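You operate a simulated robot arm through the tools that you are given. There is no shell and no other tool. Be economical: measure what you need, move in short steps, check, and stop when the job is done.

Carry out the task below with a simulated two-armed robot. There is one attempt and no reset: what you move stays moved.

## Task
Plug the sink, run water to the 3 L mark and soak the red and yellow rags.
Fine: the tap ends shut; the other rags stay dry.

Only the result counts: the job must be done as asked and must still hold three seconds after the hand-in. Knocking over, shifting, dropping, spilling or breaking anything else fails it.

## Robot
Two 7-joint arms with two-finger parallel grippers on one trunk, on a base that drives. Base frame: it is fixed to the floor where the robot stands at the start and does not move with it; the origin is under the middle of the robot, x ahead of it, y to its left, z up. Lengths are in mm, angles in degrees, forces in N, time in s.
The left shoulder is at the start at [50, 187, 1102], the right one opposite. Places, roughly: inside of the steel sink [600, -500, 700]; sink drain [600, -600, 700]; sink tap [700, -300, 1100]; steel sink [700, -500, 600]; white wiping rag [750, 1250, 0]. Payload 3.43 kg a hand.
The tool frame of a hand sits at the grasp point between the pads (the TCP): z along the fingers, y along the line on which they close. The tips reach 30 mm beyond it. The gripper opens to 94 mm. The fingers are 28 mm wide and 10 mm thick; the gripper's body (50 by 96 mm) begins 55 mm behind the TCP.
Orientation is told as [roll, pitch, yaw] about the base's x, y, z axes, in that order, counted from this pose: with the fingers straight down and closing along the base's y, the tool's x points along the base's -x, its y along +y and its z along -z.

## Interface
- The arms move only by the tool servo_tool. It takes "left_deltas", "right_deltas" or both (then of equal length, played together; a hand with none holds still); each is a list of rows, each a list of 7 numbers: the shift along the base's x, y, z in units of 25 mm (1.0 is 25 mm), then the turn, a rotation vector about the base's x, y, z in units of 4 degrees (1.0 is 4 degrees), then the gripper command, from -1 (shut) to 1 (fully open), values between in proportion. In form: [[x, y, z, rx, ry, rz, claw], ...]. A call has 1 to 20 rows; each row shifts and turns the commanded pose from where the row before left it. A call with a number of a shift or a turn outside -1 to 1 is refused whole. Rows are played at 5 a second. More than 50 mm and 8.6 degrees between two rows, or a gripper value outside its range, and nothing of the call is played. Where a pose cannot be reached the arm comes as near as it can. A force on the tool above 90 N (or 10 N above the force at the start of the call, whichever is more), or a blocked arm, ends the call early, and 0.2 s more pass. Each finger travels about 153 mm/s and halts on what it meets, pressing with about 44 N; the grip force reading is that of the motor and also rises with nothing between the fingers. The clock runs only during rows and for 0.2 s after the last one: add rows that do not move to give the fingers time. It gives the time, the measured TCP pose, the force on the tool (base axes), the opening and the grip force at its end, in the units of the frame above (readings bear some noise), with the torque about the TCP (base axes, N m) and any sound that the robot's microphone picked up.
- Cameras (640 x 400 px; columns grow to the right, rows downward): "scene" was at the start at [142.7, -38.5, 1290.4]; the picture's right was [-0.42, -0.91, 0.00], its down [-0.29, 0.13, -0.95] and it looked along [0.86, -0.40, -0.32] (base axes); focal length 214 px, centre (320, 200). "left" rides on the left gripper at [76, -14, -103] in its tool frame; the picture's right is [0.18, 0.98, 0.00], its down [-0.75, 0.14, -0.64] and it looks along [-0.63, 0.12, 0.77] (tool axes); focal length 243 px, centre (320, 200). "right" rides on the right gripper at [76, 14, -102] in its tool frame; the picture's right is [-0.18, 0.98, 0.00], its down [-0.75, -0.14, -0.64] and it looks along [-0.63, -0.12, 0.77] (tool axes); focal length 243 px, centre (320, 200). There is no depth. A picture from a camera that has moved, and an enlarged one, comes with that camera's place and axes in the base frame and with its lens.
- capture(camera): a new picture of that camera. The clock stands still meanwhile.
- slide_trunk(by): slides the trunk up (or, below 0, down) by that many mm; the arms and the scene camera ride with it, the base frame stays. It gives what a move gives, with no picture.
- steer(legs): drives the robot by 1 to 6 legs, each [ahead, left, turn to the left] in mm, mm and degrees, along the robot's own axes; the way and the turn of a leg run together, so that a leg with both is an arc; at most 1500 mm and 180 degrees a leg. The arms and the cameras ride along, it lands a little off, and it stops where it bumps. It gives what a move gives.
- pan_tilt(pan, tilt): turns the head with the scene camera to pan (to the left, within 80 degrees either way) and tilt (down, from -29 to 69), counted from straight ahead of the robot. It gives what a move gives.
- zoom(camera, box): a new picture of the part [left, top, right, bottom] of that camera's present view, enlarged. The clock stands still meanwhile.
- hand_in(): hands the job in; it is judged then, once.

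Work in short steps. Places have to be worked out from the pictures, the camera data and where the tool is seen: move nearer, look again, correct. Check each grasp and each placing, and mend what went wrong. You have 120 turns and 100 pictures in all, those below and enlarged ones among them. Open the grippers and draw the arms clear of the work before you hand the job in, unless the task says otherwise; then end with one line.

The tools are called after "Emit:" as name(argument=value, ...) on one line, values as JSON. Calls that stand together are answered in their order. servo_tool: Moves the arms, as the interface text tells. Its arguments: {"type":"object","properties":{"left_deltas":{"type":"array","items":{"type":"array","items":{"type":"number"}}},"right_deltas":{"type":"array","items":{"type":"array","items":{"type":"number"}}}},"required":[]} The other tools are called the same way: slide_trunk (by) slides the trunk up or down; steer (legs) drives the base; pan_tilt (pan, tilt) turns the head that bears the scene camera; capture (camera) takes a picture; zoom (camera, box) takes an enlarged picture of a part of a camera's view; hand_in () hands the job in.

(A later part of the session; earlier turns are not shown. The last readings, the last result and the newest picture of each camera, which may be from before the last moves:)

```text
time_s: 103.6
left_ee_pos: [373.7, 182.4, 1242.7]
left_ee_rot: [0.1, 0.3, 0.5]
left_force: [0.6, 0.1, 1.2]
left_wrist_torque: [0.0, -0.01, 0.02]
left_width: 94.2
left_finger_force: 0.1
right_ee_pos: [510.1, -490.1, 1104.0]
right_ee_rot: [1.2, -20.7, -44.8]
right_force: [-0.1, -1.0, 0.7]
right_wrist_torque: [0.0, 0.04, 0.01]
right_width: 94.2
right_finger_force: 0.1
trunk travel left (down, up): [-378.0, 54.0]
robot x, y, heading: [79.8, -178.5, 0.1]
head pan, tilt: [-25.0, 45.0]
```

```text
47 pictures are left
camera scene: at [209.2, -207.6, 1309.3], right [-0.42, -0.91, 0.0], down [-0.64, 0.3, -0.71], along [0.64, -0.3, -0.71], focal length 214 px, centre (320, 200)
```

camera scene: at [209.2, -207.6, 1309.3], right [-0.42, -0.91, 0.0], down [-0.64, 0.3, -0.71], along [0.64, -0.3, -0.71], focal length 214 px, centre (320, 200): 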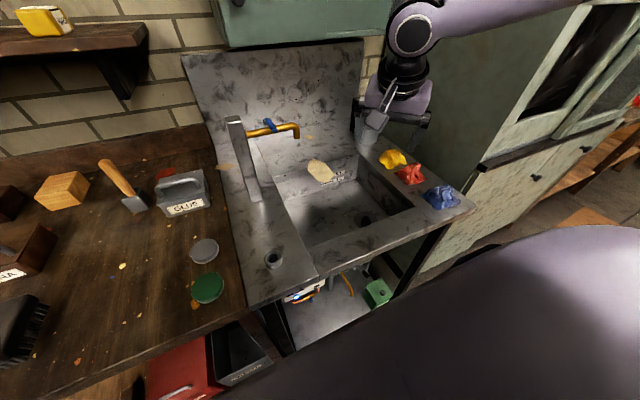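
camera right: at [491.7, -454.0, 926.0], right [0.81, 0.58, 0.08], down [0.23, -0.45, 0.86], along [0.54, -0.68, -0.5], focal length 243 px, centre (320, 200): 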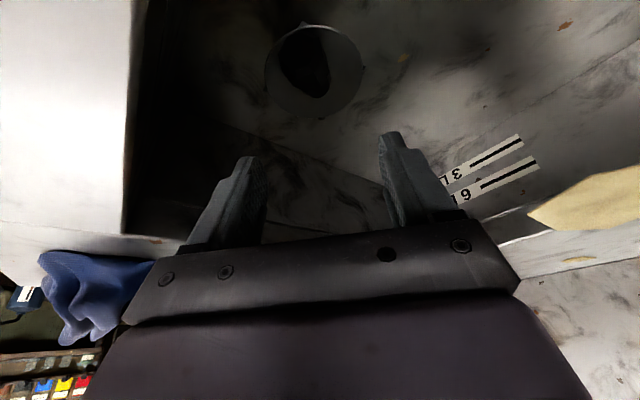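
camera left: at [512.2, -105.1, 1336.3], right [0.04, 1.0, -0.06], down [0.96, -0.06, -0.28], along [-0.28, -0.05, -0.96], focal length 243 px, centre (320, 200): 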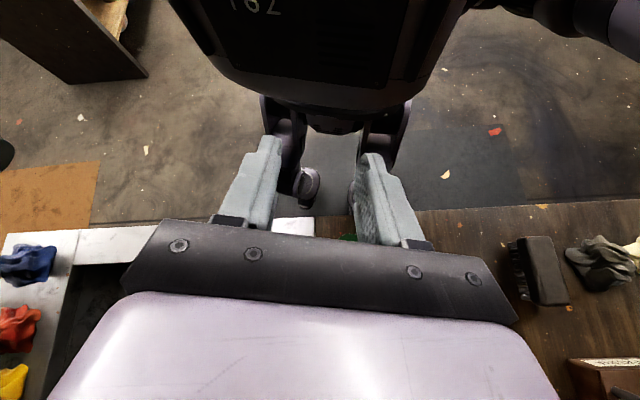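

Emit:
zoom(camera="scene", box=[335, 190, 395, 245])

```text
7.27 times, centred on (365, 218) of scene
camera zoom: at [209.2, -207.6, 1309.3], right [-0.42, -0.91, 0.0], down [-0.64, 0.3, -0.71], along [0.64, -0.3, -0.71], focal length 1560 px, centre (-7, 73)
```

zoom: 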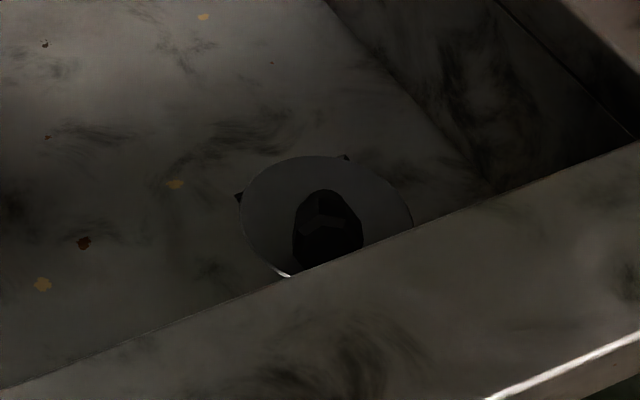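

The plug is lying on the drain ring (head toward me, stem away). I'll pick it up, re-stand it in its holder socket, regrasp and retry. First lower the trunk and move over it.

Emit:
slide_trunk(by=-150)

Emit:
servo_tool(right_deltas=[[0.6, -0.55, -1, 0, 0, 0, 1], [0.6, -0.55, -1, 0, 0, 0, 1], [0.6, -0.5, -1, 0, 0, 0, 1], [0.5, -0.4, -1, 0, 0, 0, 1], [0, 0, 0, 0, 0, 0, 1]])

Emit:
zoom(camera="right", box=[220, 20, 420, 180])

```text
time_s: 105.4
left_ee_pos: [375.0, 183.1, 1090.7]
left_ee_rot: [0.1, 0.4, 0.5]
left_force: [-1.0, 0.5, 0.4]
left_wrist_torque: [0.0, 0.01, 0.03]
left_width: 94.1
left_finger_force: 0.1
right_ee_pos: [509.1, -489.8, 953.9]
right_ee_rot: [1.2, -20.7, -45.0]
right_force: [0.0, 0.0, 0.1]
right_wrist_torque: [0.01, 0.0, -0.02]
right_width: 93.9
right_finger_force: 0.0
trunk travel left (down, up): [-228.0, 204.0]
robot x, y, heading: [80.1, -173.7, 0.1]
head pan, tilt: [-25.0, 45.0]
```

```text
time_s: 106.6
left_ee_pos: [374.4, 183.5, 1090.9]
left_ee_rot: [0.1, 0.5, 0.5]
left_force: [0.6, 0.2, -0.6]
left_wrist_torque: [0.0, 0.02, 0.02]
left_width: 93.9
left_finger_force: 0.1
right_ee_pos: [565.3, -540.1, 853.8]
right_ee_rot: [1.4, -20.9, -44.9]
right_force: [1.2, -0.4, 0.7]
right_wrist_torque: [-0.04, 0.0, 0.04]
right_width: 94.1
right_finger_force: 0.0
trunk travel left (down, up): [-228.0, 204.0]
robot x, y, heading: [77.6, -174.1, 0.6]
head pan, tilt: [-25.0, 45.0]
```

```text
2.50 times, centred on (320, 100) of right
camera zoom: at [496.8, -456.2, 923.4], right [0.81, 0.58, 0.09], down [0.23, -0.45, 0.86], along [0.54, -0.68, -0.49], focal length 606 px, centre (320, 450)
```

zoom: 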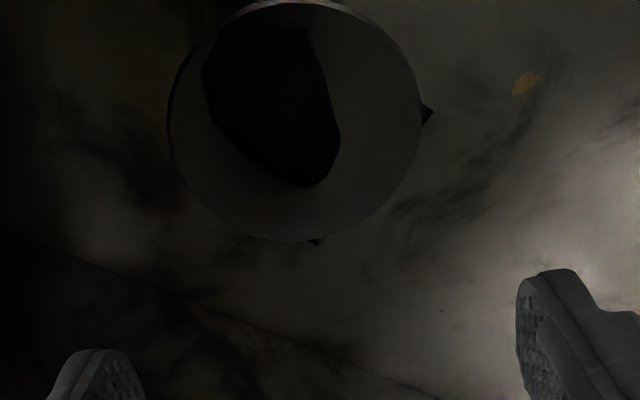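

The plug's head is at about (551, -535) and stem tip at (584, -554). I descend around its middle and close.

Emit:
servo_tool(right_deltas=[[-0.05, -0.04, -1, 0, 0, 0, 1], [-0.05, -0.04, -1, 0, 0, 0, 1], [0, 0, -0.8, 0, 0, 0, 1], [0, 0, -0.45, 0, 0, 0, 1], [0, 0, 0, 0, 0, 0, 1]])

Emit:
servo_tool(right_deltas=[[0, 0, 0, 0, 0, 0, 0.3], [0, 0, 0, 0, 0, 0, -0.3], [0, 0, 0, 0, 0, 0, -1], [0, 0, 0, 0, 0, 0, -1], [0, 0, 0, 0, 0, 0, -1]])

```text
time_s: 107.5
left_ee_pos: [376.1, 182.1, 1089.9]
left_ee_rot: [0.1, 0.6, 0.6]
left_force: [0.6, 0.5, -0.9]
left_wrist_torque: [0.01, 0.06, 0.02]
left_width: 93.9
left_finger_force: 0.1
right_ee_pos: [574.4, -540.9, 789.7]
right_ee_rot: [3.2, -21.8, -46.2]
right_force: [0.0, -0.2, 0.3]
right_wrist_torque: [0.0, 0.01, 0.02]
right_width: 93.9
right_finger_force: 0.1
trunk travel left (down, up): [-228.0, 204.0]
robot x, y, heading: [76.8, -175.7, 0.0]
head pan, tilt: [-25.0, 45.0]
stopped in row 4 (right hand): the force on the tool passed its limit at 100 N (the readings are from after the stop); the commanded pose is now the measured one
```

```text
time_s: 108.8
left_ee_pos: [376.0, 183.5, 1090.0]
left_ee_rot: [0.1, 0.4, 0.5]
left_force: [0.2, -0.4, 0.5]
left_wrist_torque: [0.03, -0.02, 0.02]
left_width: 94.0
left_finger_force: 0.0
right_ee_pos: [573.9, -540.8, 791.4]
right_ee_rot: [3.5, -21.9, -46.2]
right_force: [1.7, -0.4, 1.1]
right_wrist_torque: [0.11, 0.23, -0.17]
right_width: 0.1
right_finger_force: 33.7
trunk travel left (down, up): [-228.0, 204.0]
robot x, y, heading: [75.3, -175.2, 0.2]
head pan, tilt: [-25.0, 45.0]
```

The camera mount touched the front rim, so the hand must be yawed further. I lift, open, and yaw to about -80°, which also lets the closing fingers align the plug sideways.

Emit:
servo_tool(right_deltas=[[0, 0, 1, 0, 0, 0, -1], [0, 0, 1, 0, 0, 0, 0], [0, 0, 1, 0, 0, -1, 1], [0, 0, 0, 0, 0, -1, 1], [0, 0, 0, 0, 0, -1, 1], [0, 0, 0, 0, 0, -1, 1], [0, 0, 0, 0, 0, -1, 1], [0, 0, 0, 0, 0, -1, 1], [0, 0, 0, 0, 0, -1, 1], [0, 0, 0, 0, 0, -1, 1], [0, 0, 0, 0, 0, -0.5, 1]])

Emit:
capture(camera="right")

```text
time_s: 111.2
left_ee_pos: [375.1, 182.7, 1090.0]
left_ee_rot: [0.0, 0.4, 0.6]
left_force: [0.1, -0.6, -0.2]
left_wrist_torque: [-0.02, 0.01, 0.02]
left_width: 94.0
left_finger_force: 0.0
right_ee_pos: [573.9, -540.9, 866.0]
right_ee_rot: [3.5, -21.9, -80.3]
right_force: [-0.5, -0.3, -0.3]
right_wrist_torque: [-0.01, -0.01, -0.05]
right_width: 94.1
right_finger_force: 0.1
trunk travel left (down, up): [-228.0, 204.0]
robot x, y, heading: [79.8, -172.2, 0.1]
head pan, tilt: [-25.0, 45.0]
```

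```text
44 pictures are left
camera right: at [563.2, -431.5, 934.7], right [0.99, 0.02, 0.12], down [-0.1, -0.49, 0.87], along [0.08, -0.87, -0.48], focal length 243 px, centre (320, 200)
```

right: 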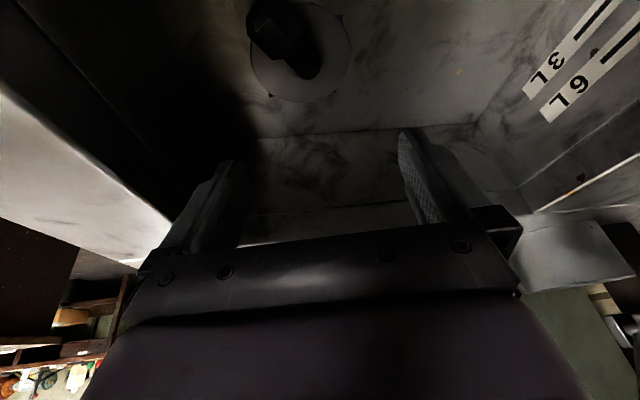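

Clear light on the plug from this angle; I zoom in.

Emit:
zoom(camera="right", box=[230, 0, 370, 110])

```text
3.64 times, centred on (300, 55) of right
camera zoom: at [563.2, -431.5, 934.7], right [0.99, 0.02, 0.12], down [-0.1, -0.49, 0.87], along [0.08, -0.87, -0.48], focal length 882 px, centre (393, 727)
```

zoom: 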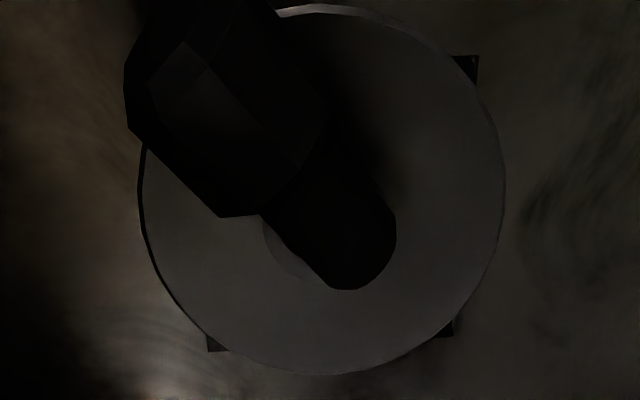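

Clear now: head at about (556, -521), stem tip (584, -556). I align yaw to about -68°, descend around the head and close.

Emit:
servo_tool(right_deltas=[[-0.16, 0.16, -0.6, 0, 0, 1, 1], [-0.16, 0.16, -0.8, 0, 0, 1, 1], [-0.16, 0.16, -0.8, 0, 0, 1, 1], [0, 0, -0.8, 0, 0, 0, 1], [0, 0, -0.5, 0, 0, 0, 1], [0, 0, -0.25, 0, 0, 0, 1], [0, 0, 0, 0, 0, 0, 1]])

Emit:
servo_tool(right_deltas=[[0, 0, 0, 0, 0, 0, 0.3], [0, 0, 0, 0, 0, 0, -0.3], [0, 0, 0, 0, 0, 0, -1], [0, 0, 0, 0, 0, 0, -1], [0, 0, 0, 0, 0, 0, -1]])

```text
time_s: 112.8
left_ee_pos: [374.9, 182.1, 1091.7]
left_ee_rot: [0.1, 0.4, 0.5]
left_force: [0.6, 0.7, 0.2]
left_wrist_torque: [-0.01, 0.0, 0.0]
left_width: 93.9
left_finger_force: 0.1
right_ee_pos: [562.4, -528.0, 772.5]
right_ee_rot: [3.6, -21.8, -68.3]
right_force: [0.5, -0.9, -0.2]
right_wrist_torque: [0.0, -0.06, 0.03]
right_width: 94.0
right_finger_force: 0.0
trunk travel left (down, up): [-228.0, 204.0]
robot x, y, heading: [76.9, -176.1, 0.3]
head pan, tilt: [-25.0, 45.0]
```

```text
time_s: 114.0
left_ee_pos: [374.8, 182.5, 1091.3]
left_ee_rot: [0.1, 0.5, 0.6]
left_force: [-0.3, 0.2, -0.1]
left_wrist_torque: [0.02, 0.02, 0.0]
left_width: 93.9
left_finger_force: 0.0
right_ee_pos: [561.5, -527.5, 772.9]
right_ee_rot: [3.5, -21.9, -68.2]
right_force: [0.1, 0.6, -0.5]
right_wrist_torque: [-0.02, 0.05, -0.03]
right_width: 29.1
right_finger_force: 44.4
trunk travel left (down, up): [-228.0, 204.0]
robot x, y, heading: [80.1, -172.4, 0.4]
head pan, tilt: [-25.0, 45.0]
```

Grabbed (29 mm). I lift and roll the hand about the axis across the plug so the stem points ~50° down, then look.

Emit:
servo_tool(right_deltas=[[0, 0, 1, 0, 0, 0, -1], [0, 0, 1, 0, 0, 0, -1], [0, 0, 1, 0, 0, 0, -1], [0, 0, 0.5, 0.93, 0.37, 0, -1], [0, 0, 0, 0.93, 0.37, 0, -1], [0, 0, 0, 0.93, 0.37, 0, -1], [0, 0, 0, 0.93, 0.37, 0, -1], [0, 0, 0, 0.93, 0.37, 0, -1], [0, 0, 0, 0.93, 0.37, 0, -1], [0, 0, 0, 0.93, 0.37, 0, -1], [0, 0, 0, 0.93, 0.37, 0, -1], [0, 0, 0, 0.93, 0.37, 0, -1], [0, 0, 0, 0.93, 0.37, 0, -1], [0, 0, 0, 0.93, 0.37, 0, -1], [0, 0, 0, 0.93, 0.37, 0, -1]])

Emit:
capture(camera="right")

Emit:
zoom(camera="scene", box=[300, 50, 540, 200])

```text
time_s: 117.2
left_ee_pos: [375.9, 183.1, 1091.9]
left_ee_rot: [0.1, 0.5, 0.5]
left_force: [0.0, 0.2, 0.0]
left_wrist_torque: [-0.01, 0.02, 0.0]
left_width: 94.0
left_finger_force: 0.1
right_ee_pos: [563.0, -528.3, 861.4]
right_ee_rot: [3.6, 26.2, -68.1]
right_force: [0.5, -0.3, -0.2]
right_wrist_torque: [-0.01, -0.01, 0.0]
right_width: 28.6
right_finger_force: 43.8
trunk travel left (down, up): [-228.0, 204.0]
robot x, y, heading: [74.5, -175.7, 0.3]
head pan, tilt: [-25.0, 45.0]
```

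```text
42 pictures are left
camera right: at [560.7, -505.0, 987.6], right [0.98, 0.19, -0.03], down [0.19, -0.95, 0.23], along [0.02, -0.23, -0.97], focal length 243 px, centre (320, 200)
```

right: 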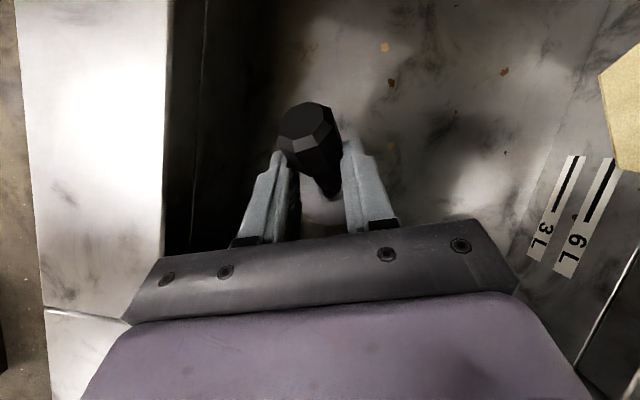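

```text
2.67 times, centred on (420, 125) of scene
camera zoom: at [209.5, -208.1, 1159.3], right [-0.42, -0.91, 0.0], down [-0.64, 0.3, -0.71], along [0.64, -0.3, -0.71], focal length 572 px, centre (53, 400)
```

zoom: 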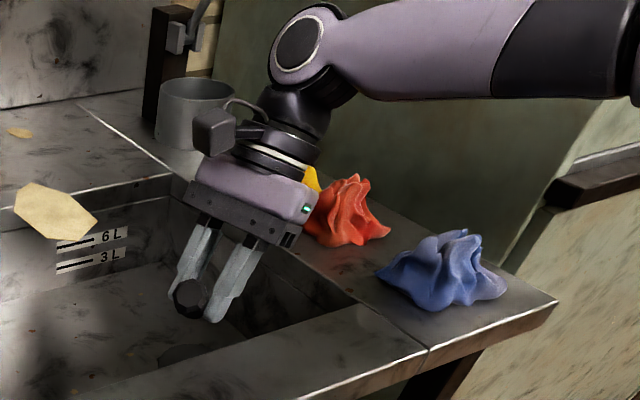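

The plug is now held stem-down ~47°. I'll finish uprighting it in free air: raise, move back toward the holder, and roll the hand further so the stem is vertical.

Emit:
servo_tool(right_deltas=[[0, 0, 1, 0, 0, 0, -1], [0, 0, 1, 0, 0, 0, -1], [0, 0, 1, 0, 0, 0, -1], [-0.5, 0.5, 1, 0, 0, 0, -1], [-0.5, 0.5, 0.5, 0, 0, -1, -1], [-0.5, 0.5, 0, 0, 0, -1, -1], [-0.5, 0.5, 0, 0, 0, -1, -1], [-0.5, 0.5, 0, 0, 0, -1, -1], [-0.5, 0.5, 0, 0, 0, -1, -1], [-0.5, 0.5, 0, 0, 0, -1, -1], [-0.5, 0.5, 0, 0, 0, -1, -1], [-0.5, 0.5, 0, 0, 0, -1, -1]])

Emit:
servo_tool(right_deltas=[[0, 0.5, 0, 0.985, -0.179, 0, -1], [0, 0.5, 0, 0.985, -0.179, 0, -1], [0, 0.5, 0, 0.985, -0.179, 0, -1], [0, 0.5, 0, 0.985, -0.179, 0, -1], [0, 0.5, 0, 0.985, -0.179, 0, -1], [0, 0.5, 0, 0.985, -0.179, 0, -1], [0, 0.5, 0, 0.985, -0.179, 0, -1], [0, 0.5, 0, 0.985, -0.179, 0, -1], [0, 0.5, 0, 0.985, -0.179, 0, -1], [0, 0.5, 0, 0.985, -0.179, 0, -1]])

Emit:
capture(camera="scene")

Emit:
capture(camera="right")

```text
time_s: 119.8
left_ee_pos: [373.5, 182.9, 1090.4]
left_ee_rot: [0.0, 0.5, 0.6]
left_force: [0.5, 0.1, 0.8]
left_wrist_torque: [0.01, -0.05, 0.0]
left_width: 94.1
left_finger_force: 0.1
right_ee_pos: [450.1, -415.4, 972.7]
right_ee_rot: [3.6, 26.2, -100.2]
right_force: [0.4, 0.6, -0.5]
right_wrist_torque: [0.02, -0.02, 0.02]
right_width: 28.7
right_finger_force: 43.9
trunk travel left (down, up): [-228.0, 204.0]
robot x, y, heading: [78.4, -175.3, 0.1]
head pan, tilt: [-25.0, 45.0]
```

```text
time_s: 122.0
left_ee_pos: [375.0, 183.2, 1091.7]
left_ee_rot: [0.1, 0.4, 0.5]
left_force: [0.3, -0.3, 0.2]
left_wrist_torque: [-0.02, 0.05, 0.02]
left_width: 93.9
left_finger_force: 0.0
right_ee_pos: [450.5, -290.3, 972.7]
right_ee_rot: [3.8, 66.2, -100.1]
right_force: [0.8, -0.3, -0.3]
right_wrist_torque: [0.01, 0.0, -0.03]
right_width: 28.5
right_finger_force: 44.1
trunk travel left (down, up): [-228.0, 204.0]
robot x, y, heading: [78.3, -177.5, 0.4]
head pan, tilt: [-25.0, 45.0]
```

```text
40 pictures are left
camera scene: at [209.5, -208.0, 1159.3], right [-0.42, -0.91, 0.0], down [-0.64, 0.3, -0.71], along [0.64, -0.3, -0.71], focal length 214 px, centre (320, 200)
```

scene: 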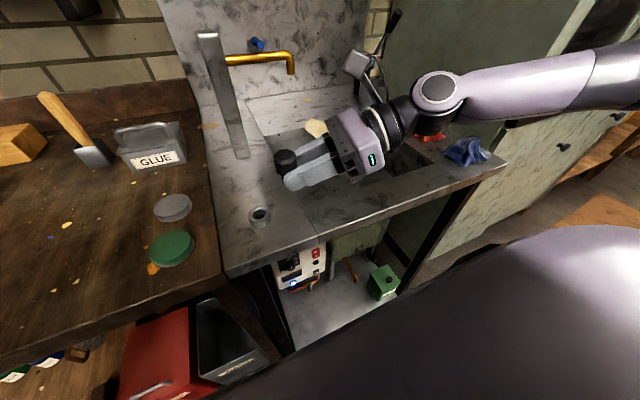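

```text
39 pictures are left
camera right: at [446.8, -356.1, 1085.1], right [0.94, -0.3, -0.14], down [-0.33, -0.83, -0.44], along [0.01, 0.46, -0.89], focal length 243 px, centre (320, 200)
```

right: 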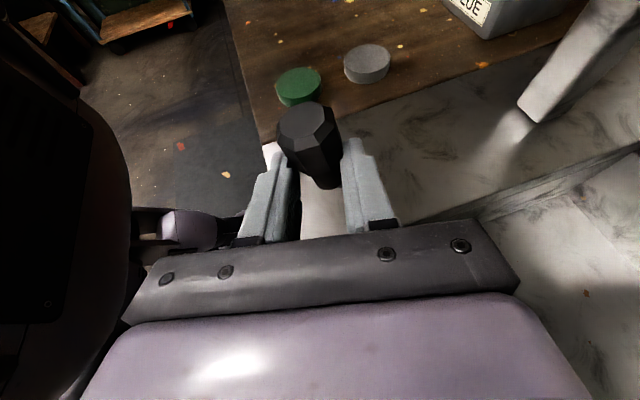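

I zoom to check how upright the plug is.

Emit:
zoom(camera="scene", box=[230, 130, 350, 240])

```text
3.64 times, centred on (290, 185) of scene
camera zoom: at [209.5, -208.0, 1159.3], right [-0.42, -0.91, 0.0], down [-0.64, 0.3, -0.71], along [0.64, -0.3, -0.71], focal length 780 px, centre (429, 254)
```

zoom: 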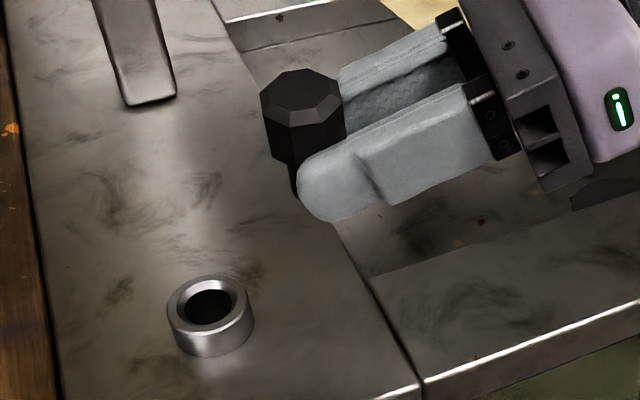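

The plug is within ~5° of upright, tip near (458, -273, 940); the socket is at (470, -216.5), top z≈885. I trim the tilt and move the tip above the socket.

Emit:
servo_tool(right_deltas=[[0, 0, 0, 0.7, 1, 0, -1], [0.19, 0.73, 0, 0, 0, 0, -1], [0.19, 0.73, 0, 0, 0, 0, -1], [0.19, 0.74, -0.5, 0, 0, 0, -1], [0, 0, -0.7, 0, 0, 0, -1], [0, 0, 0, 0, 0, 0, -1]])

Emit:
zoom(camera="scene", box=[200, 160, 320, 270])

Emit:
zoom(camera="right", box=[240, 70, 400, 230])

```text
time_s: 123.3
left_ee_pos: [375.9, 182.7, 1091.0]
left_ee_rot: [0.2, 0.4, 0.5]
left_force: [0.1, -0.1, 0.6]
left_wrist_torque: [-0.04, 0.02, 0.0]
left_width: 93.9
left_finger_force: 0.0
right_ee_pos: [463.2, -237.4, 943.0]
right_ee_rot: [-8.1, 68.0, -110.9]
right_force: [-0.1, -0.3, -0.6]
right_wrist_torque: [0.02, -0.03, 0.04]
right_width: 28.4
right_finger_force: 43.8
trunk travel left (down, up): [-228.0, 204.0]
robot x, y, heading: [78.9, -172.2, 0.4]
head pan, tilt: [-25.0, 45.0]
```

```text
3.64 times, centred on (260, 215) of scene
camera zoom: at [209.5, -208.0, 1159.3], right [-0.42, -0.91, 0.0], down [-0.64, 0.3, -0.71], along [0.64, -0.3, -0.71], focal length 780 px, centre (538, 146)
```

zoom: 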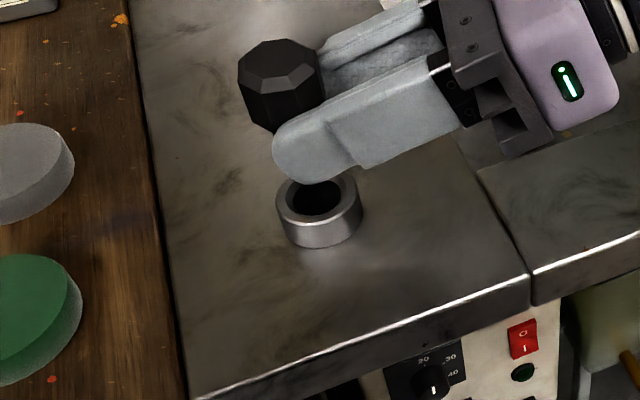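

```text
2.50 times, centred on (320, 150) of right
camera zoom: at [466.8, -307.2, 1051.9], right [0.93, -0.29, -0.22], down [-0.36, -0.81, -0.45], along [-0.05, 0.5, -0.86], focal length 606 px, centre (320, 325)
```

zoom: 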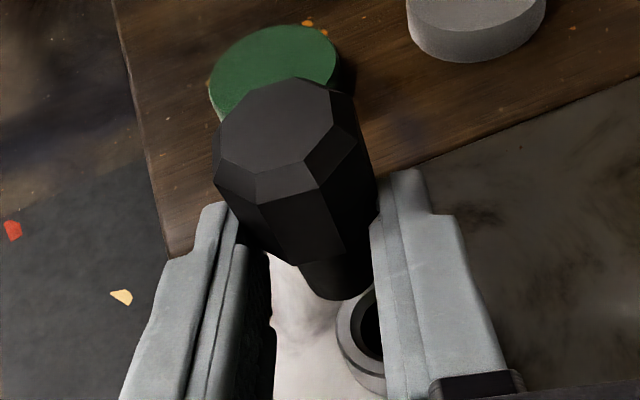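

The wrist view shows the socket farther to +x than the tip by around 9–13 mm. I shift (+9, -4) and lower until just above, then check relative alignment.

Emit:
servo_tool(right_deltas=[[0.36, -0.15, 0, 0, 0, 0, -1], [0, 0, -0.6, 0, 0, 0, -1], [0, 0, 0, 0, 0, 0, -1]])

Emit:
zoom(camera="right", box=[260, 100, 380, 220])

```text
time_s: 124.2
left_ee_pos: [375.5, 182.9, 1091.3]
left_ee_rot: [0.1, 0.4, 0.5]
left_force: [0.7, 0.1, 0.6]
left_wrist_torque: [0.01, 0.02, 0.0]
left_width: 94.1
left_finger_force: 0.0
right_ee_pos: [472.7, -241.5, 927.8]
right_ee_rot: [-8.0, 67.9, -111.0]
right_force: [0.0, 0.4, -0.4]
right_wrist_torque: [0.01, -0.01, 0.01]
right_width: 28.5
right_finger_force: 43.8
trunk travel left (down, up): [-228.0, 204.0]
robot x, y, heading: [78.0, -175.9, 0.4]
head pan, tilt: [-25.0, 45.0]
```

```text
3.33 times, centred on (320, 160) of right
camera zoom: at [476.9, -310.7, 1037.3], right [0.93, -0.29, -0.22], down [-0.37, -0.81, -0.45], along [-0.05, 0.5, -0.86], focal length 809 px, centre (320, 333)
```

zoom: 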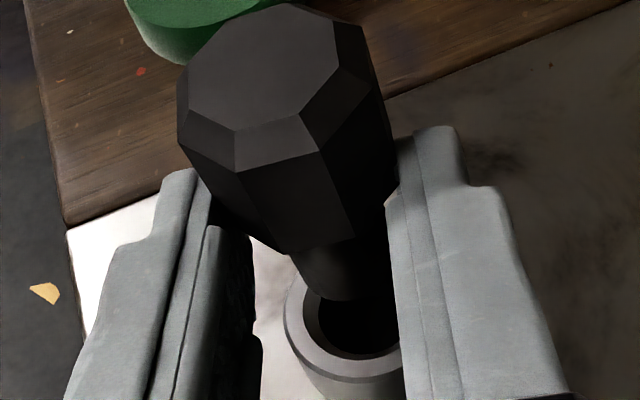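

Now the tip needs about (+0.5, -5) more. I shift and lower gently into the socket.

Emit:
servo_tool(right_deltas=[[0.02, -0.2, 0, 0, 0, 0, -1], [0, 0, -0.3, 0, 0, 0, -1], [0, 0, -0.2, 0, 0, 0, -1], [0, 0, -0.2, 0, 0, 0, -1]])

Emit:
zoom(camera="right", box=[260, 100, 380, 220])

```text
time_s: 125.2
left_ee_pos: [375.8, 184.0, 1091.2]
left_ee_rot: [0.1, 0.3, 0.6]
left_force: [1.0, 0.0, -0.7]
left_wrist_torque: [0.04, 0.0, -0.01]
left_width: 94.0
left_finger_force: 0.1
right_ee_pos: [473.3, -245.9, 913.5]
right_ee_rot: [-7.8, 67.7, -110.9]
right_force: [0.0, -0.5, -0.9]
right_wrist_torque: [-0.01, -0.05, 0.01]
right_width: 28.7
right_finger_force: 44.0
trunk travel left (down, up): [-228.0, 204.0]
robot x, y, heading: [76.7, -174.0, 0.0]
head pan, tilt: [-25.0, 45.0]
```

```text
3.33 times, centred on (320, 160) of right
camera zoom: at [475.4, -315.6, 1022.5], right [0.93, -0.3, -0.22], down [-0.37, -0.82, -0.45], along [-0.05, 0.5, -0.87], focal length 809 px, centre (320, 333)
```

zoom: 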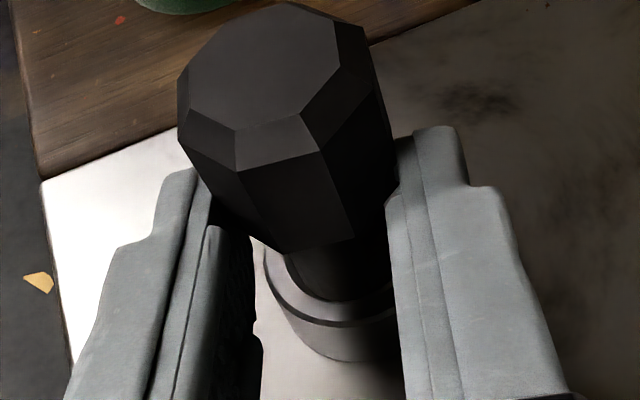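

The stem is entering freely. I continue down.

Emit:
servo_tool(right_deltas=[[0, 0, -0.2, 0, 0, 0, -1], [0, 0, -0.2, 0, 0, 0, -1], [0, 0, -0.2, 0, 0, 0, -1], [0, 0, 0, 0, 0, 0, -1]])

Emit:
zoom(camera="right", box=[260, 100, 380, 220])

```text
time_s: 126.2
left_ee_pos: [375.9, 183.4, 1092.1]
left_ee_rot: [0.1, 0.5, 0.6]
left_force: [0.0, 0.8, 0.0]
left_wrist_torque: [0.0, -0.01, -0.01]
left_width: 93.8
left_finger_force: 0.1
right_ee_pos: [466.3, -247.8, 909.9]
right_ee_rot: [-7.8, 67.5, -110.8]
right_force: [-0.2, -0.2, -0.4]
right_wrist_torque: [-0.01, -0.01, -0.02]
right_width: 28.2
right_finger_force: 44.0
right hand out of reach, approached as far as the arm can: row 1, 2, 3
trunk travel left (down, up): [-228.0, 204.0]
robot x, y, heading: [79.3, -175.1, 0.3]
head pan, tilt: [-25.0, 45.0]
```

```text
3.33 times, centred on (320, 160) of right
camera zoom: at [469.6, -317.0, 1018.5], right [0.93, -0.3, -0.22], down [-0.37, -0.82, -0.45], along [-0.05, 0.5, -0.87], focal length 809 px, centre (320, 333)
```

zoom: 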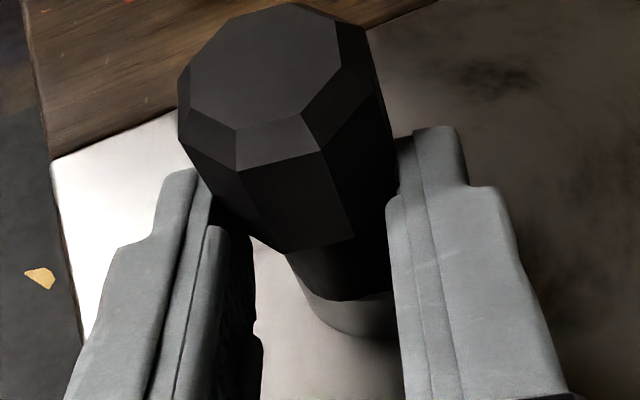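

Reach ended slightly short. I return over the socket and lower the trunk a little to regain reach.

Emit:
servo_tool(right_deltas=[[0, 0, 0.6, 0, 0, 0, -1], [0.28, 0.08, 0.2, 0, 0, 0, -1]])

Emit:
slide_trunk(by=-20)

Emit:
zoom(camera="right", box=[260, 100, 380, 220])

```text
time_s: 126.8
left_ee_pos: [375.0, 183.3, 1091.5]
left_ee_rot: [0.1, 0.4, 0.5]
left_force: [0.2, -0.2, -0.1]
left_wrist_torque: [-0.01, 0.0, 0.0]
left_width: 94.0
left_finger_force: 0.2
right_ee_pos: [474.1, -245.8, 929.0]
right_ee_rot: [-8.1, 67.9, -111.0]
right_force: [-0.8, -0.2, -0.9]
right_wrist_torque: [-0.01, 0.01, 0.02]
right_width: 28.5
right_finger_force: 44.1
trunk travel left (down, up): [-228.0, 204.0]
robot x, y, heading: [75.9, -171.9, 0.1]
head pan, tilt: [-25.0, 45.0]
```

```text
time_s: 127.4
left_ee_pos: [374.4, 183.2, 1070.7]
left_ee_rot: [0.1, 0.5, 0.4]
left_force: [-0.4, -0.4, -1.1]
left_wrist_torque: [-0.01, -0.02, -0.03]
left_width: 94.0
left_finger_force: 0.0
right_ee_pos: [474.2, -245.7, 908.8]
right_ee_rot: [-8.1, 67.8, -111.1]
right_force: [-0.6, -0.6, -0.7]
right_wrist_torque: [-0.02, 0.02, 0.01]
right_width: 28.4
right_finger_force: 44.0
trunk travel left (down, up): [-208.0, 224.0]
robot x, y, heading: [75.3, -173.8, 0.2]
head pan, tilt: [-25.0, 45.0]
```

```text
3.33 times, centred on (320, 160) of right
camera zoom: at [477.4, -315.5, 1018.1], right [0.93, -0.29, -0.22], down [-0.37, -0.81, -0.45], along [-0.05, 0.5, -0.86], focal length 809 px, centre (320, 333)
```

zoom: 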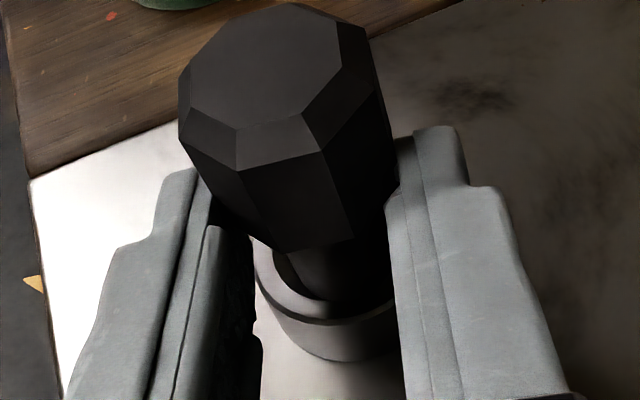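

The stem looks centered inside the chamfer. I lower further in small steps.

Emit:
servo_tool(right_deltas=[[0, 0, -0.2, 0, 0, 0, -1], [0, 0, -0.2, 0, 0, 0, -1], [0, 0, -0.15, 0, 0, 0, -1]])

Emit:
zoom(camera="right", box=[260, 100, 380, 220])

```text
time_s: 128.2
left_ee_pos: [373.1, 184.3, 1072.0]
left_ee_rot: [0.0, 0.4, 0.6]
left_force: [0.3, -0.6, 0.5]
left_wrist_torque: [0.02, -0.02, -0.03]
left_width: 93.9
left_finger_force: 0.0
right_ee_pos: [473.7, -242.5, 905.3]
right_ee_rot: [-5.7, 68.4, -108.7]
right_force: [1.7, 6.1, 41.4]
right_wrist_torque: [0.81, -0.33, 0.03]
right_width: 28.6
right_finger_force: 43.8
trunk travel left (down, up): [-208.0, 224.0]
robot x, y, heading: [75.6, -174.5, 0.3]
head pan, tilt: [-25.0, 45.0]
```

```text
3.33 times, centred on (320, 160) of right
camera zoom: at [475.2, -313.1, 1013.1], right [0.93, -0.29, -0.21], down [-0.36, -0.81, -0.46], along [-0.03, 0.5, -0.86], focal length 809 px, centre (320, 333)
```

zoom: 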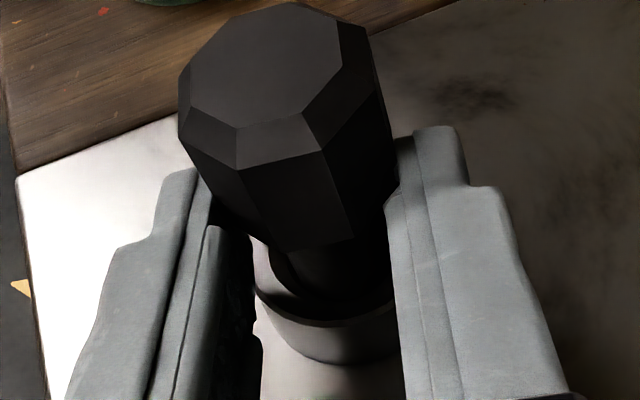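

Contact is on the -y side of the stem; I lift a bit, shift +4 mm in y and lower again.

Emit:
servo_tool(right_deltas=[[0, 0, 0.4, 0, 0, 0, -1], [0, 0.16, 0, 0, 0, 0, -1], [0, 0, -0.2, 0, 0, 0, -1], [0, 0, -0.2, 0, 0, 0, -1], [0, 0, -0.2, 0, 0, 0, -1]])

```text
time_s: 129.4
left_ee_pos: [372.9, 182.0, 1071.9]
left_ee_rot: [0.1, 0.3, 0.5]
left_force: [0.4, -0.2, -0.5]
left_wrist_torque: [0.01, 0.01, -0.01]
left_width: 94.0
left_finger_force: 0.0
right_ee_pos: [473.4, -240.9, 903.3]
right_ee_rot: [-4.8, 68.5, -108.4]
right_force: [4.0, -4.6, 46.0]
right_wrist_torque: [0.74, -0.92, -0.15]
right_width: 28.6
right_finger_force: 44.0
right hand out of reach, approached as far as the arm can: row 5
trunk travel left (down, up): [-208.0, 224.0]
robot x, y, heading: [77.7, -177.8, 0.4]
head pan, tilt: [-25.0, 45.0]
```

Contact now on +x/-y side. I lift, lower the trunk another 20 mm for reach, shift (-3, +3) and retry.

Emit:
servo_tool(right_deltas=[[0, 0, 0.6, 0, 0, 0, -1], [-0.12, 0.12, 0.6, 0, 0, 0, -1]])

Emit:
slide_trunk(by=-22)

Emit:
zoom(camera="right", box=[260, 100, 380, 220])

```text
time_s: 130.0
left_ee_pos: [375.5, 182.9, 1070.1]
left_ee_rot: [0.0, 0.5, 0.5]
left_force: [-0.4, 0.4, 0.7]
left_wrist_torque: [0.02, 0.04, 0.01]
left_width: 94.0
left_finger_force: 0.1
right_ee_pos: [467.5, -238.7, 921.3]
right_ee_rot: [-8.7, 67.6, -111.3]
right_force: [0.0, -1.0, -0.4]
right_wrist_torque: [0.0, -0.01, -0.02]
right_width: 28.4
right_finger_force: 44.0
trunk travel left (down, up): [-208.0, 224.0]
robot x, y, heading: [75.0, -177.9, 0.2]
head pan, tilt: [-25.0, 45.0]
```

```text
time_s: 130.7
left_ee_pos: [373.7, 184.0, 1048.6]
left_ee_rot: [0.0, 0.4, 0.5]
left_force: [1.0, 0.5, -0.4]
left_wrist_torque: [-0.01, -0.01, 0.02]
left_width: 93.7
left_finger_force: 0.1
right_ee_pos: [470.0, -239.0, 904.0]
right_ee_rot: [-7.5, 68.1, -110.6]
right_force: [5.2, 4.1, 12.1]
right_wrist_torque: [0.37, -0.15, -0.09]
right_width: 28.3
right_finger_force: 44.5
trunk travel left (down, up): [-186.0, 246.0]
robot x, y, heading: [80.0, -174.0, 0.3]
head pan, tilt: [-25.0, 45.0]
```

```text
3.33 times, centred on (320, 160) of right
camera zoom: at [473.6, -309.6, 1012.2], right [0.93, -0.3, -0.22], down [-0.37, -0.81, -0.46], along [-0.04, 0.5, -0.86], focal length 809 px, centre (320, 333)
```

zoom: 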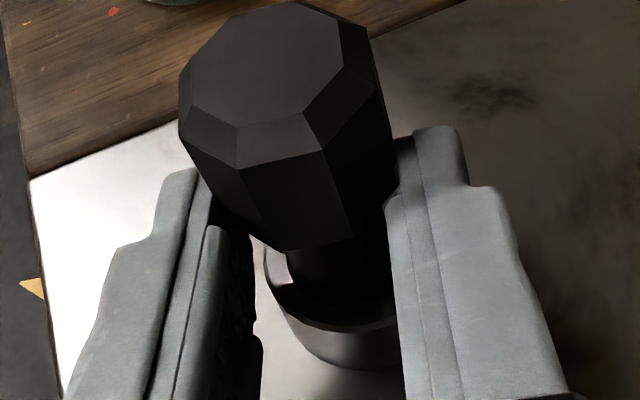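

Light contact, now on the -x/-y side; shift (+1.5, +3) and lower.

Emit:
servo_tool(right_deltas=[[0, 0, 0.2, 0, 0, 0, -1], [0.06, 0.12, 0, 0, 0, 0, -1], [0, 0, -0.2, 0, 0, 0, -1], [0, 0, -0.2, 0, 0, 0, -1], [0, 0, -0.1, 0, 0, 0, -1]])

```text
time_s: 131.9
left_ee_pos: [373.2, 182.7, 1050.5]
left_ee_rot: [0.1, 0.2, 0.4]
left_force: [-0.4, -0.4, 0.4]
left_wrist_torque: [0.05, -0.03, -0.02]
left_width: 94.0
left_finger_force: 0.1
right_ee_pos: [470.9, -237.2, 902.3]
right_ee_rot: [-5.8, 68.7, -109.0]
right_force: [-5.4, -13.1, 43.1]
right_wrist_torque: [0.56, -0.62, -0.21]
right_width: 28.4
right_finger_force: 44.0
trunk travel left (down, up): [-186.0, 246.0]
robot x, y, heading: [74.6, -176.9, 0.6]
head pan, tilt: [-25.0, 45.0]
```

I search with a small spiral while pressing lightly so the stem can find the bore.

Emit:
servo_tool(right_deltas=[[0, 0, 0.04, 0, 0, 0, -1], [-0.04, 0, 0, 0, 0, 0, -1], [-0.04, 0.04, 0, 0, 0, 0, -1], [0, 0.04, 0, 0, 0, 0, -1], [0.04, 0.04, 0, 0, 0, 0, -1], [0.06, 0, 0, 0, 0, 0, -1], [0.04, -0.04, 0, 0, 0, 0, -1], [0, -0.06, 0, 0, 0, 0, -1], [-0.04, -0.04, 0, 0, 0, 0, -1], [-0.06, 0, 0, 0, 0, 0, -1], [-0.06, 0, 0, 0, 0, 0, -1], [0, 0.06, 0, 0, 0, 0, -1], [0.04, 0.04, 0, 0, 0, 0, -1]])

Emit:
zoom(camera="right", box=[260, 100, 380, 220])

Emit:
zoom(camera="scene", box=[190, 100, 330, 240])

```text
time_s: 134.7
left_ee_pos: [372.8, 180.0, 1050.6]
left_ee_rot: [0.2, 0.3, 0.4]
left_force: [-0.1, -0.3, -0.3]
left_wrist_torque: [0.0, 0.03, -0.03]
left_width: 93.8
left_finger_force: 0.0
right_ee_pos: [470.2, -236.7, 902.2]
right_ee_rot: [-5.7, 68.8, -109.3]
right_force: [5.1, -21.9, 41.8]
right_wrist_torque: [0.27, -1.04, -0.56]
right_width: 28.5
right_finger_force: 44.1
trunk travel left (down, up): [-186.0, 246.0]
robot x, y, heading: [79.0, -174.1, 0.2]
head pan, tilt: [-25.0, 45.0]
```

```text
3.33 times, centred on (320, 160) of right
camera zoom: at [472.1, -307.0, 1010.4], right [0.93, -0.3, -0.21], down [-0.36, -0.81, -0.47], along [-0.03, 0.51, -0.86], focal length 809 px, centre (320, 333)
```

zoom: 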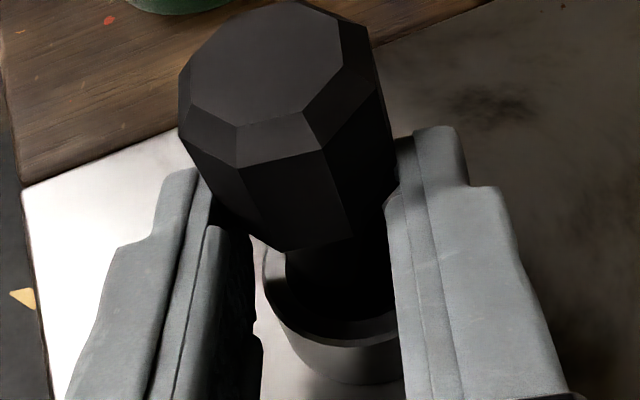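

```text
2.86 times, centred on (260, 170) of scene
camera zoom: at [207.3, -209.8, 1117.7], right [-0.42, -0.91, 0.0], down [-0.64, 0.3, -0.71], along [0.64, -0.3, -0.71], focal length 613 px, centre (491, 286)
```

zoom: 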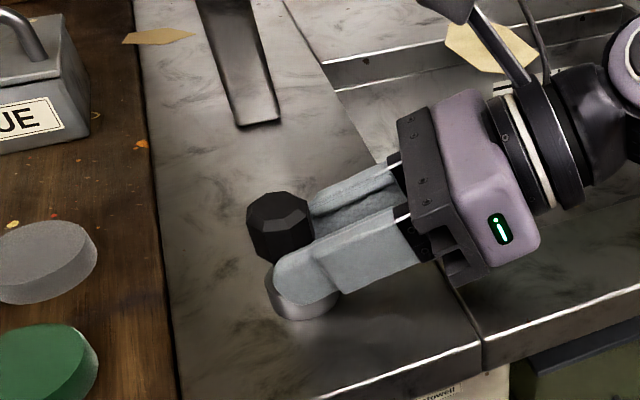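

The last torque fits a fingertip touching the socket rim, with the stem already ~14 mm inside. I lift 1 mm and release.

Emit:
servo_tool(right_deltas=[[0, 0, 0.06, 0, 0, 0, -1], [0, 0, 0, 0, 0, 0, -0.3], [0, 0, 0, 0, 0, 0, 0.1], [0, 0, 0, 0, 0, 0, 0.5], [0, 0, 0, 0, 0, 0, 0.5]])

Emit:
zoom(camera="right", box=[220, 60, 420, 220])

```text
time_s: 135.9
left_ee_pos: [369.4, 182.1, 1052.8]
left_ee_rot: [0.2, 0.1, 0.5]
left_force: [0.0, 1.2, -0.3]
left_wrist_torque: [-0.02, 0.01, 0.0]
left_width: 93.9
left_finger_force: 0.1
right_ee_pos: [462.3, -233.2, 902.8]
right_ee_rot: [-6.4, 68.4, -108.6]
right_force: [-40.2, -22.5, 43.9]
right_wrist_torque: [0.14, -0.54, -0.05]
right_width: 49.9
right_finger_force: 0.0
trunk travel left (down, up): [-186.0, 246.0]
robot x, y, heading: [77.2, -177.7, 0.1]
head pan, tilt: [-25.0, 45.0]
```

```text
2.50 times, centred on (320, 140) of right
camera zoom: at [464.8, -303.8, 1011.4], right [0.94, -0.28, -0.21], down [-0.35, -0.82, -0.46], along [-0.04, 0.51, -0.86], focal length 606 px, centre (320, 350)
```

zoom: 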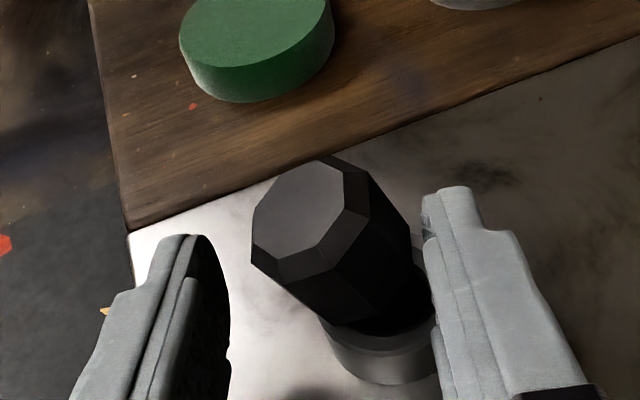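

The plug leans to -x with its tip in the socket. I lift slightly off the rim, and use the fingers nearly closed (loose) to straighten it and let it drop, with a small wiggle.

Emit:
servo_tool(right_deltas=[[0, 0, 0.25, 0, 0, 0, 0.1], [0.1, 0, 0, 0, 0, 0, 0], [0.05, 0, 0, 0, 0, 0, -0.15], [0, 0, 0, 0, 0, 0, -0.3], [0, 0, 0, 0, 0, 0, -0.3], [0.06, 0, 0, 0, 0, 0, -0.3], [0, 0.06, 0, 0, 0, 0, -0.3], [-0.08, 0, 0, 0, 0, 0, -0.3], [0, -0.06, 0, 0, 0, 0, -0.3]])

Emit:
zoom(camera="right", box=[220, 60, 420, 220])

```text
time_s: 137.9
left_ee_pos: [373.9, 183.4, 1050.5]
left_ee_rot: [0.0, 0.2, 0.5]
left_force: [0.6, -0.8, 0.1]
left_wrist_torque: [0.02, -0.01, -0.02]
left_width: 94.0
left_finger_force: 0.0
right_ee_pos: [470.4, -233.6, 903.1]
right_ee_rot: [-7.8, 67.9, -110.7]
right_force: [-15.4, -3.3, 10.9]
right_wrist_torque: [0.13, 0.11, 0.12]
right_width: 33.0
right_finger_force: 0.8
trunk travel left (down, up): [-186.0, 246.0]
robot x, y, heading: [78.5, -173.4, 0.5]
head pan, tilt: [-25.0, 45.0]
```

```text
2.50 times, centred on (320, 140) of right
camera zoom: at [474.1, -304.2, 1012.1], right [0.93, -0.29, -0.22], down [-0.36, -0.81, -0.45], along [-0.05, 0.5, -0.86], focal length 606 px, centre (320, 350)
```

zoom: 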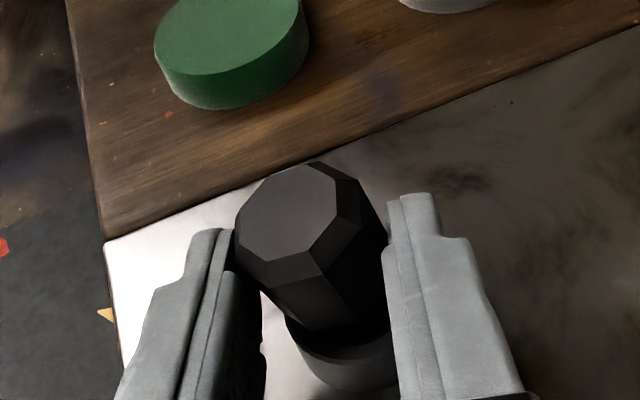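

It has dropped lower. I open the fingers and back away along +x-neutral direction (retreat in -y) to view.

Emit:
servo_tool(right_deltas=[[0, 0, 0.3, 0, 0, 0, 0], [0, 0, 0.3, 0, 0, 0, 0.5], [0, -1, 0.4, 0, 0, 0, 0.5], [0, -1, 0.4, 0, 0, 0, 0.5], [0, -1, 0, 0, 0, 0, 0.5]])

Emit:
zoom(camera="scene", box=[190, 100, 330, 240])

Emit:
zoom(camera="right", box=[220, 0, 420, 160])

```text
time_s: 139.1
left_ee_pos: [375.1, 181.7, 1048.9]
left_ee_rot: [0.1, 0.4, 0.5]
left_force: [-0.8, 0.3, 1.5]
left_wrist_torque: [0.01, 0.04, -0.02]
left_width: 93.8
left_finger_force: 0.0
right_ee_pos: [472.5, -311.7, 935.6]
right_ee_rot: [-8.3, 67.8, -111.1]
right_force: [-0.4, -0.2, 0.4]
right_wrist_torque: [0.0, 0.03, 0.01]
right_width: 70.1
right_finger_force: 0.1
trunk travel left (down, up): [-186.0, 246.0]
robot x, y, heading: [76.9, -170.7, 0.2]
head pan, tilt: [-25.0, 45.0]
```

```text
2.86 times, centred on (260, 170) of scene
camera zoom: at [209.4, -208.1, 1117.3], right [-0.42, -0.91, 0.0], down [-0.64, 0.3, -0.71], along [0.64, -0.3, -0.71], focal length 613 px, centre (491, 286)
```

zoom: 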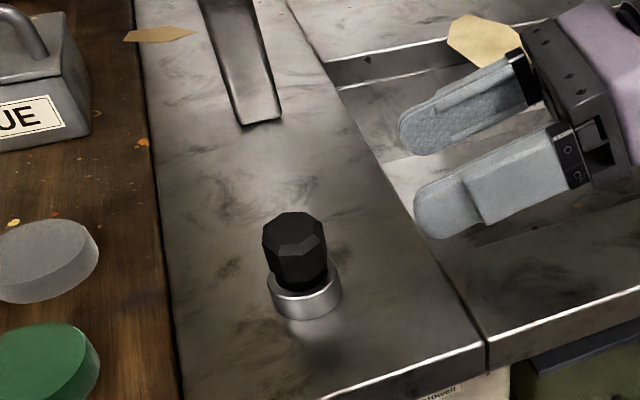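

```text
2.50 times, centred on (320, 80) of right
camera zoom: at [476.4, -381.0, 1045.1], right [0.93, -0.29, -0.22], down [-0.37, -0.81, -0.45], along [-0.05, 0.5, -0.86], focal length 606 px, centre (320, 500)
```

zoom: 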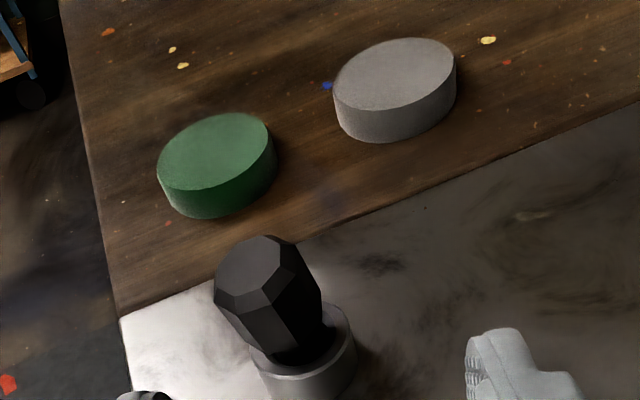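

The plug stands in the socket. I raise the trunk (hand rises clear) and undo the hand's roll.

Emit:
slide_trunk(by=130)

Emit:
servo_tool(right_deltas=[[0, -0.5, 0, -0.7, -1, 0, 0.5], [0, -0.5, 0, -0.985, 0.179, 0, 0.5], [0, -0.5, 0, -0.985, 0.179, 0, 0.5], [0, -0.5, 0, -0.985, 0.179, 0, 0.5], [0, -0.5, 0, -0.985, 0.179, 0, 0.5], [0, -0.5, 0, -0.985, 0.179, 0, 0.5], [0, -0.5, 0, -0.985, 0.179, 0, 0.5], [0, -0.5, 0, -0.985, 0.179, 0, 0.5], [0, -0.5, 0, -0.985, 0.179, 0, 0.5], [0, -0.5, 0, -0.985, 0.179, 0, 0.5], [0, 0, 0, -0.985, 0.179, 0, 0.5], [0, 0, 0, 0, 0, 1, 0.5], [0, 0, 0, 0, 0, 1, 0.5], [0, 0, 0, 0, 0, 1, 0.5], [0, 0, 0, 0, 0, 1, 0.5], [0, 0, 0, 0, 0, 1, 0.5], [0, 0, 0, 0, 0, 1, 0.5], [0, 0, 0, 0, 0, 1, 0.5], [0, 0, 0, 0, 0, 1, 0.5]])

Emit:
servo_tool(right_deltas=[[0, 0, 0, -0.93, -0.37, 0, 1], [0, 0, 0, -0.93, -0.37, 0, 1], [0, 0, 0, -0.93, -0.37, 0, 1], [0, 0, 0, -0.93, -0.37, 0, 1], [0, 0, 0, -0.93, -0.37, 0, 1], [0, 0, 0, -0.93, -0.37, 0, 1], [0, 0, 0, 0, 0, 1, 1], [0, 0, 0, 0, 0, 1, 1], [0, 0, 0, 0, 0, 1, 1], [0, 0, 0, 0, 0, 1, 1], [0, 0, 0, 0, 0, 1, 1], [0, 0, 0, 0, 0, 1, 1], [0, 0, 0, 0, 0, 1, 1], [0, 0, 0, 0, 0, 1, 1], [0, 0, 0, 0, 0, 1, 1], [0, 0, 0, 0, 0, 1, 1], [0, 0, 0, 0, 0, 1, 1]])

```text
time_s: 140.7
left_ee_pos: [375.7, 183.1, 1179.3]
left_ee_rot: [0.1, 0.5, 0.5]
left_force: [0.5, 0.0, -0.3]
left_wrist_torque: [-0.01, 0.0, 0.03]
left_width: 94.1
left_finger_force: 0.1
right_ee_pos: [472.0, -309.9, 1065.6]
right_ee_rot: [-8.0, 67.8, -111.1]
right_force: [0.2, 0.0, 0.2]
right_wrist_torque: [0.0, 0.0, 0.0]
right_width: 70.4
right_finger_force: 0.1
trunk travel left (down, up): [-316.0, 116.0]
robot x, y, heading: [81.8, -176.9, 0.5]
head pan, tilt: [-25.0, 45.0]
```

```text
time_s: 144.7
left_ee_pos: [375.0, 183.5, 1177.7]
left_ee_rot: [0.1, 0.4, 0.5]
left_force: [-0.4, -0.5, 0.1]
left_wrist_torque: [-0.01, 0.01, -0.03]
left_width: 93.8
left_finger_force: 0.1
right_ee_pos: [471.9, -435.4, 1066.7]
right_ee_rot: [3.5, 26.1, -68.2]
right_force: [-0.8, -0.5, 0.7]
right_wrist_torque: [-0.03, -0.01, 0.04]
right_width: 70.5
right_finger_force: 0.0
trunk travel left (down, up): [-316.0, 116.0]
robot x, y, heading: [76.6, -173.1, 0.2]
head pan, tilt: [-25.0, 45.0]
```

```text
time_s: 148.3
left_ee_pos: [374.9, 183.1, 1180.0]
left_ee_rot: [0.2, 0.3, 0.5]
left_force: [-0.3, 0.4, -0.3]
left_wrist_torque: [-0.02, 0.03, 0.02]
left_width: 94.0
left_finger_force: 0.0
right_ee_pos: [472.1, -435.2, 1066.6]
right_ee_rot: [3.5, 2.3, -24.2]
right_force: [0.0, 0.1, -0.6]
right_wrist_torque: [0.01, 0.02, 0.01]
right_width: 94.2
right_finger_force: 0.2
trunk travel left (down, up): [-316.0, 116.0]
robot x, y, heading: [74.8, -174.3, 0.3]
head pan, tilt: [-25.0, 45.0]
```

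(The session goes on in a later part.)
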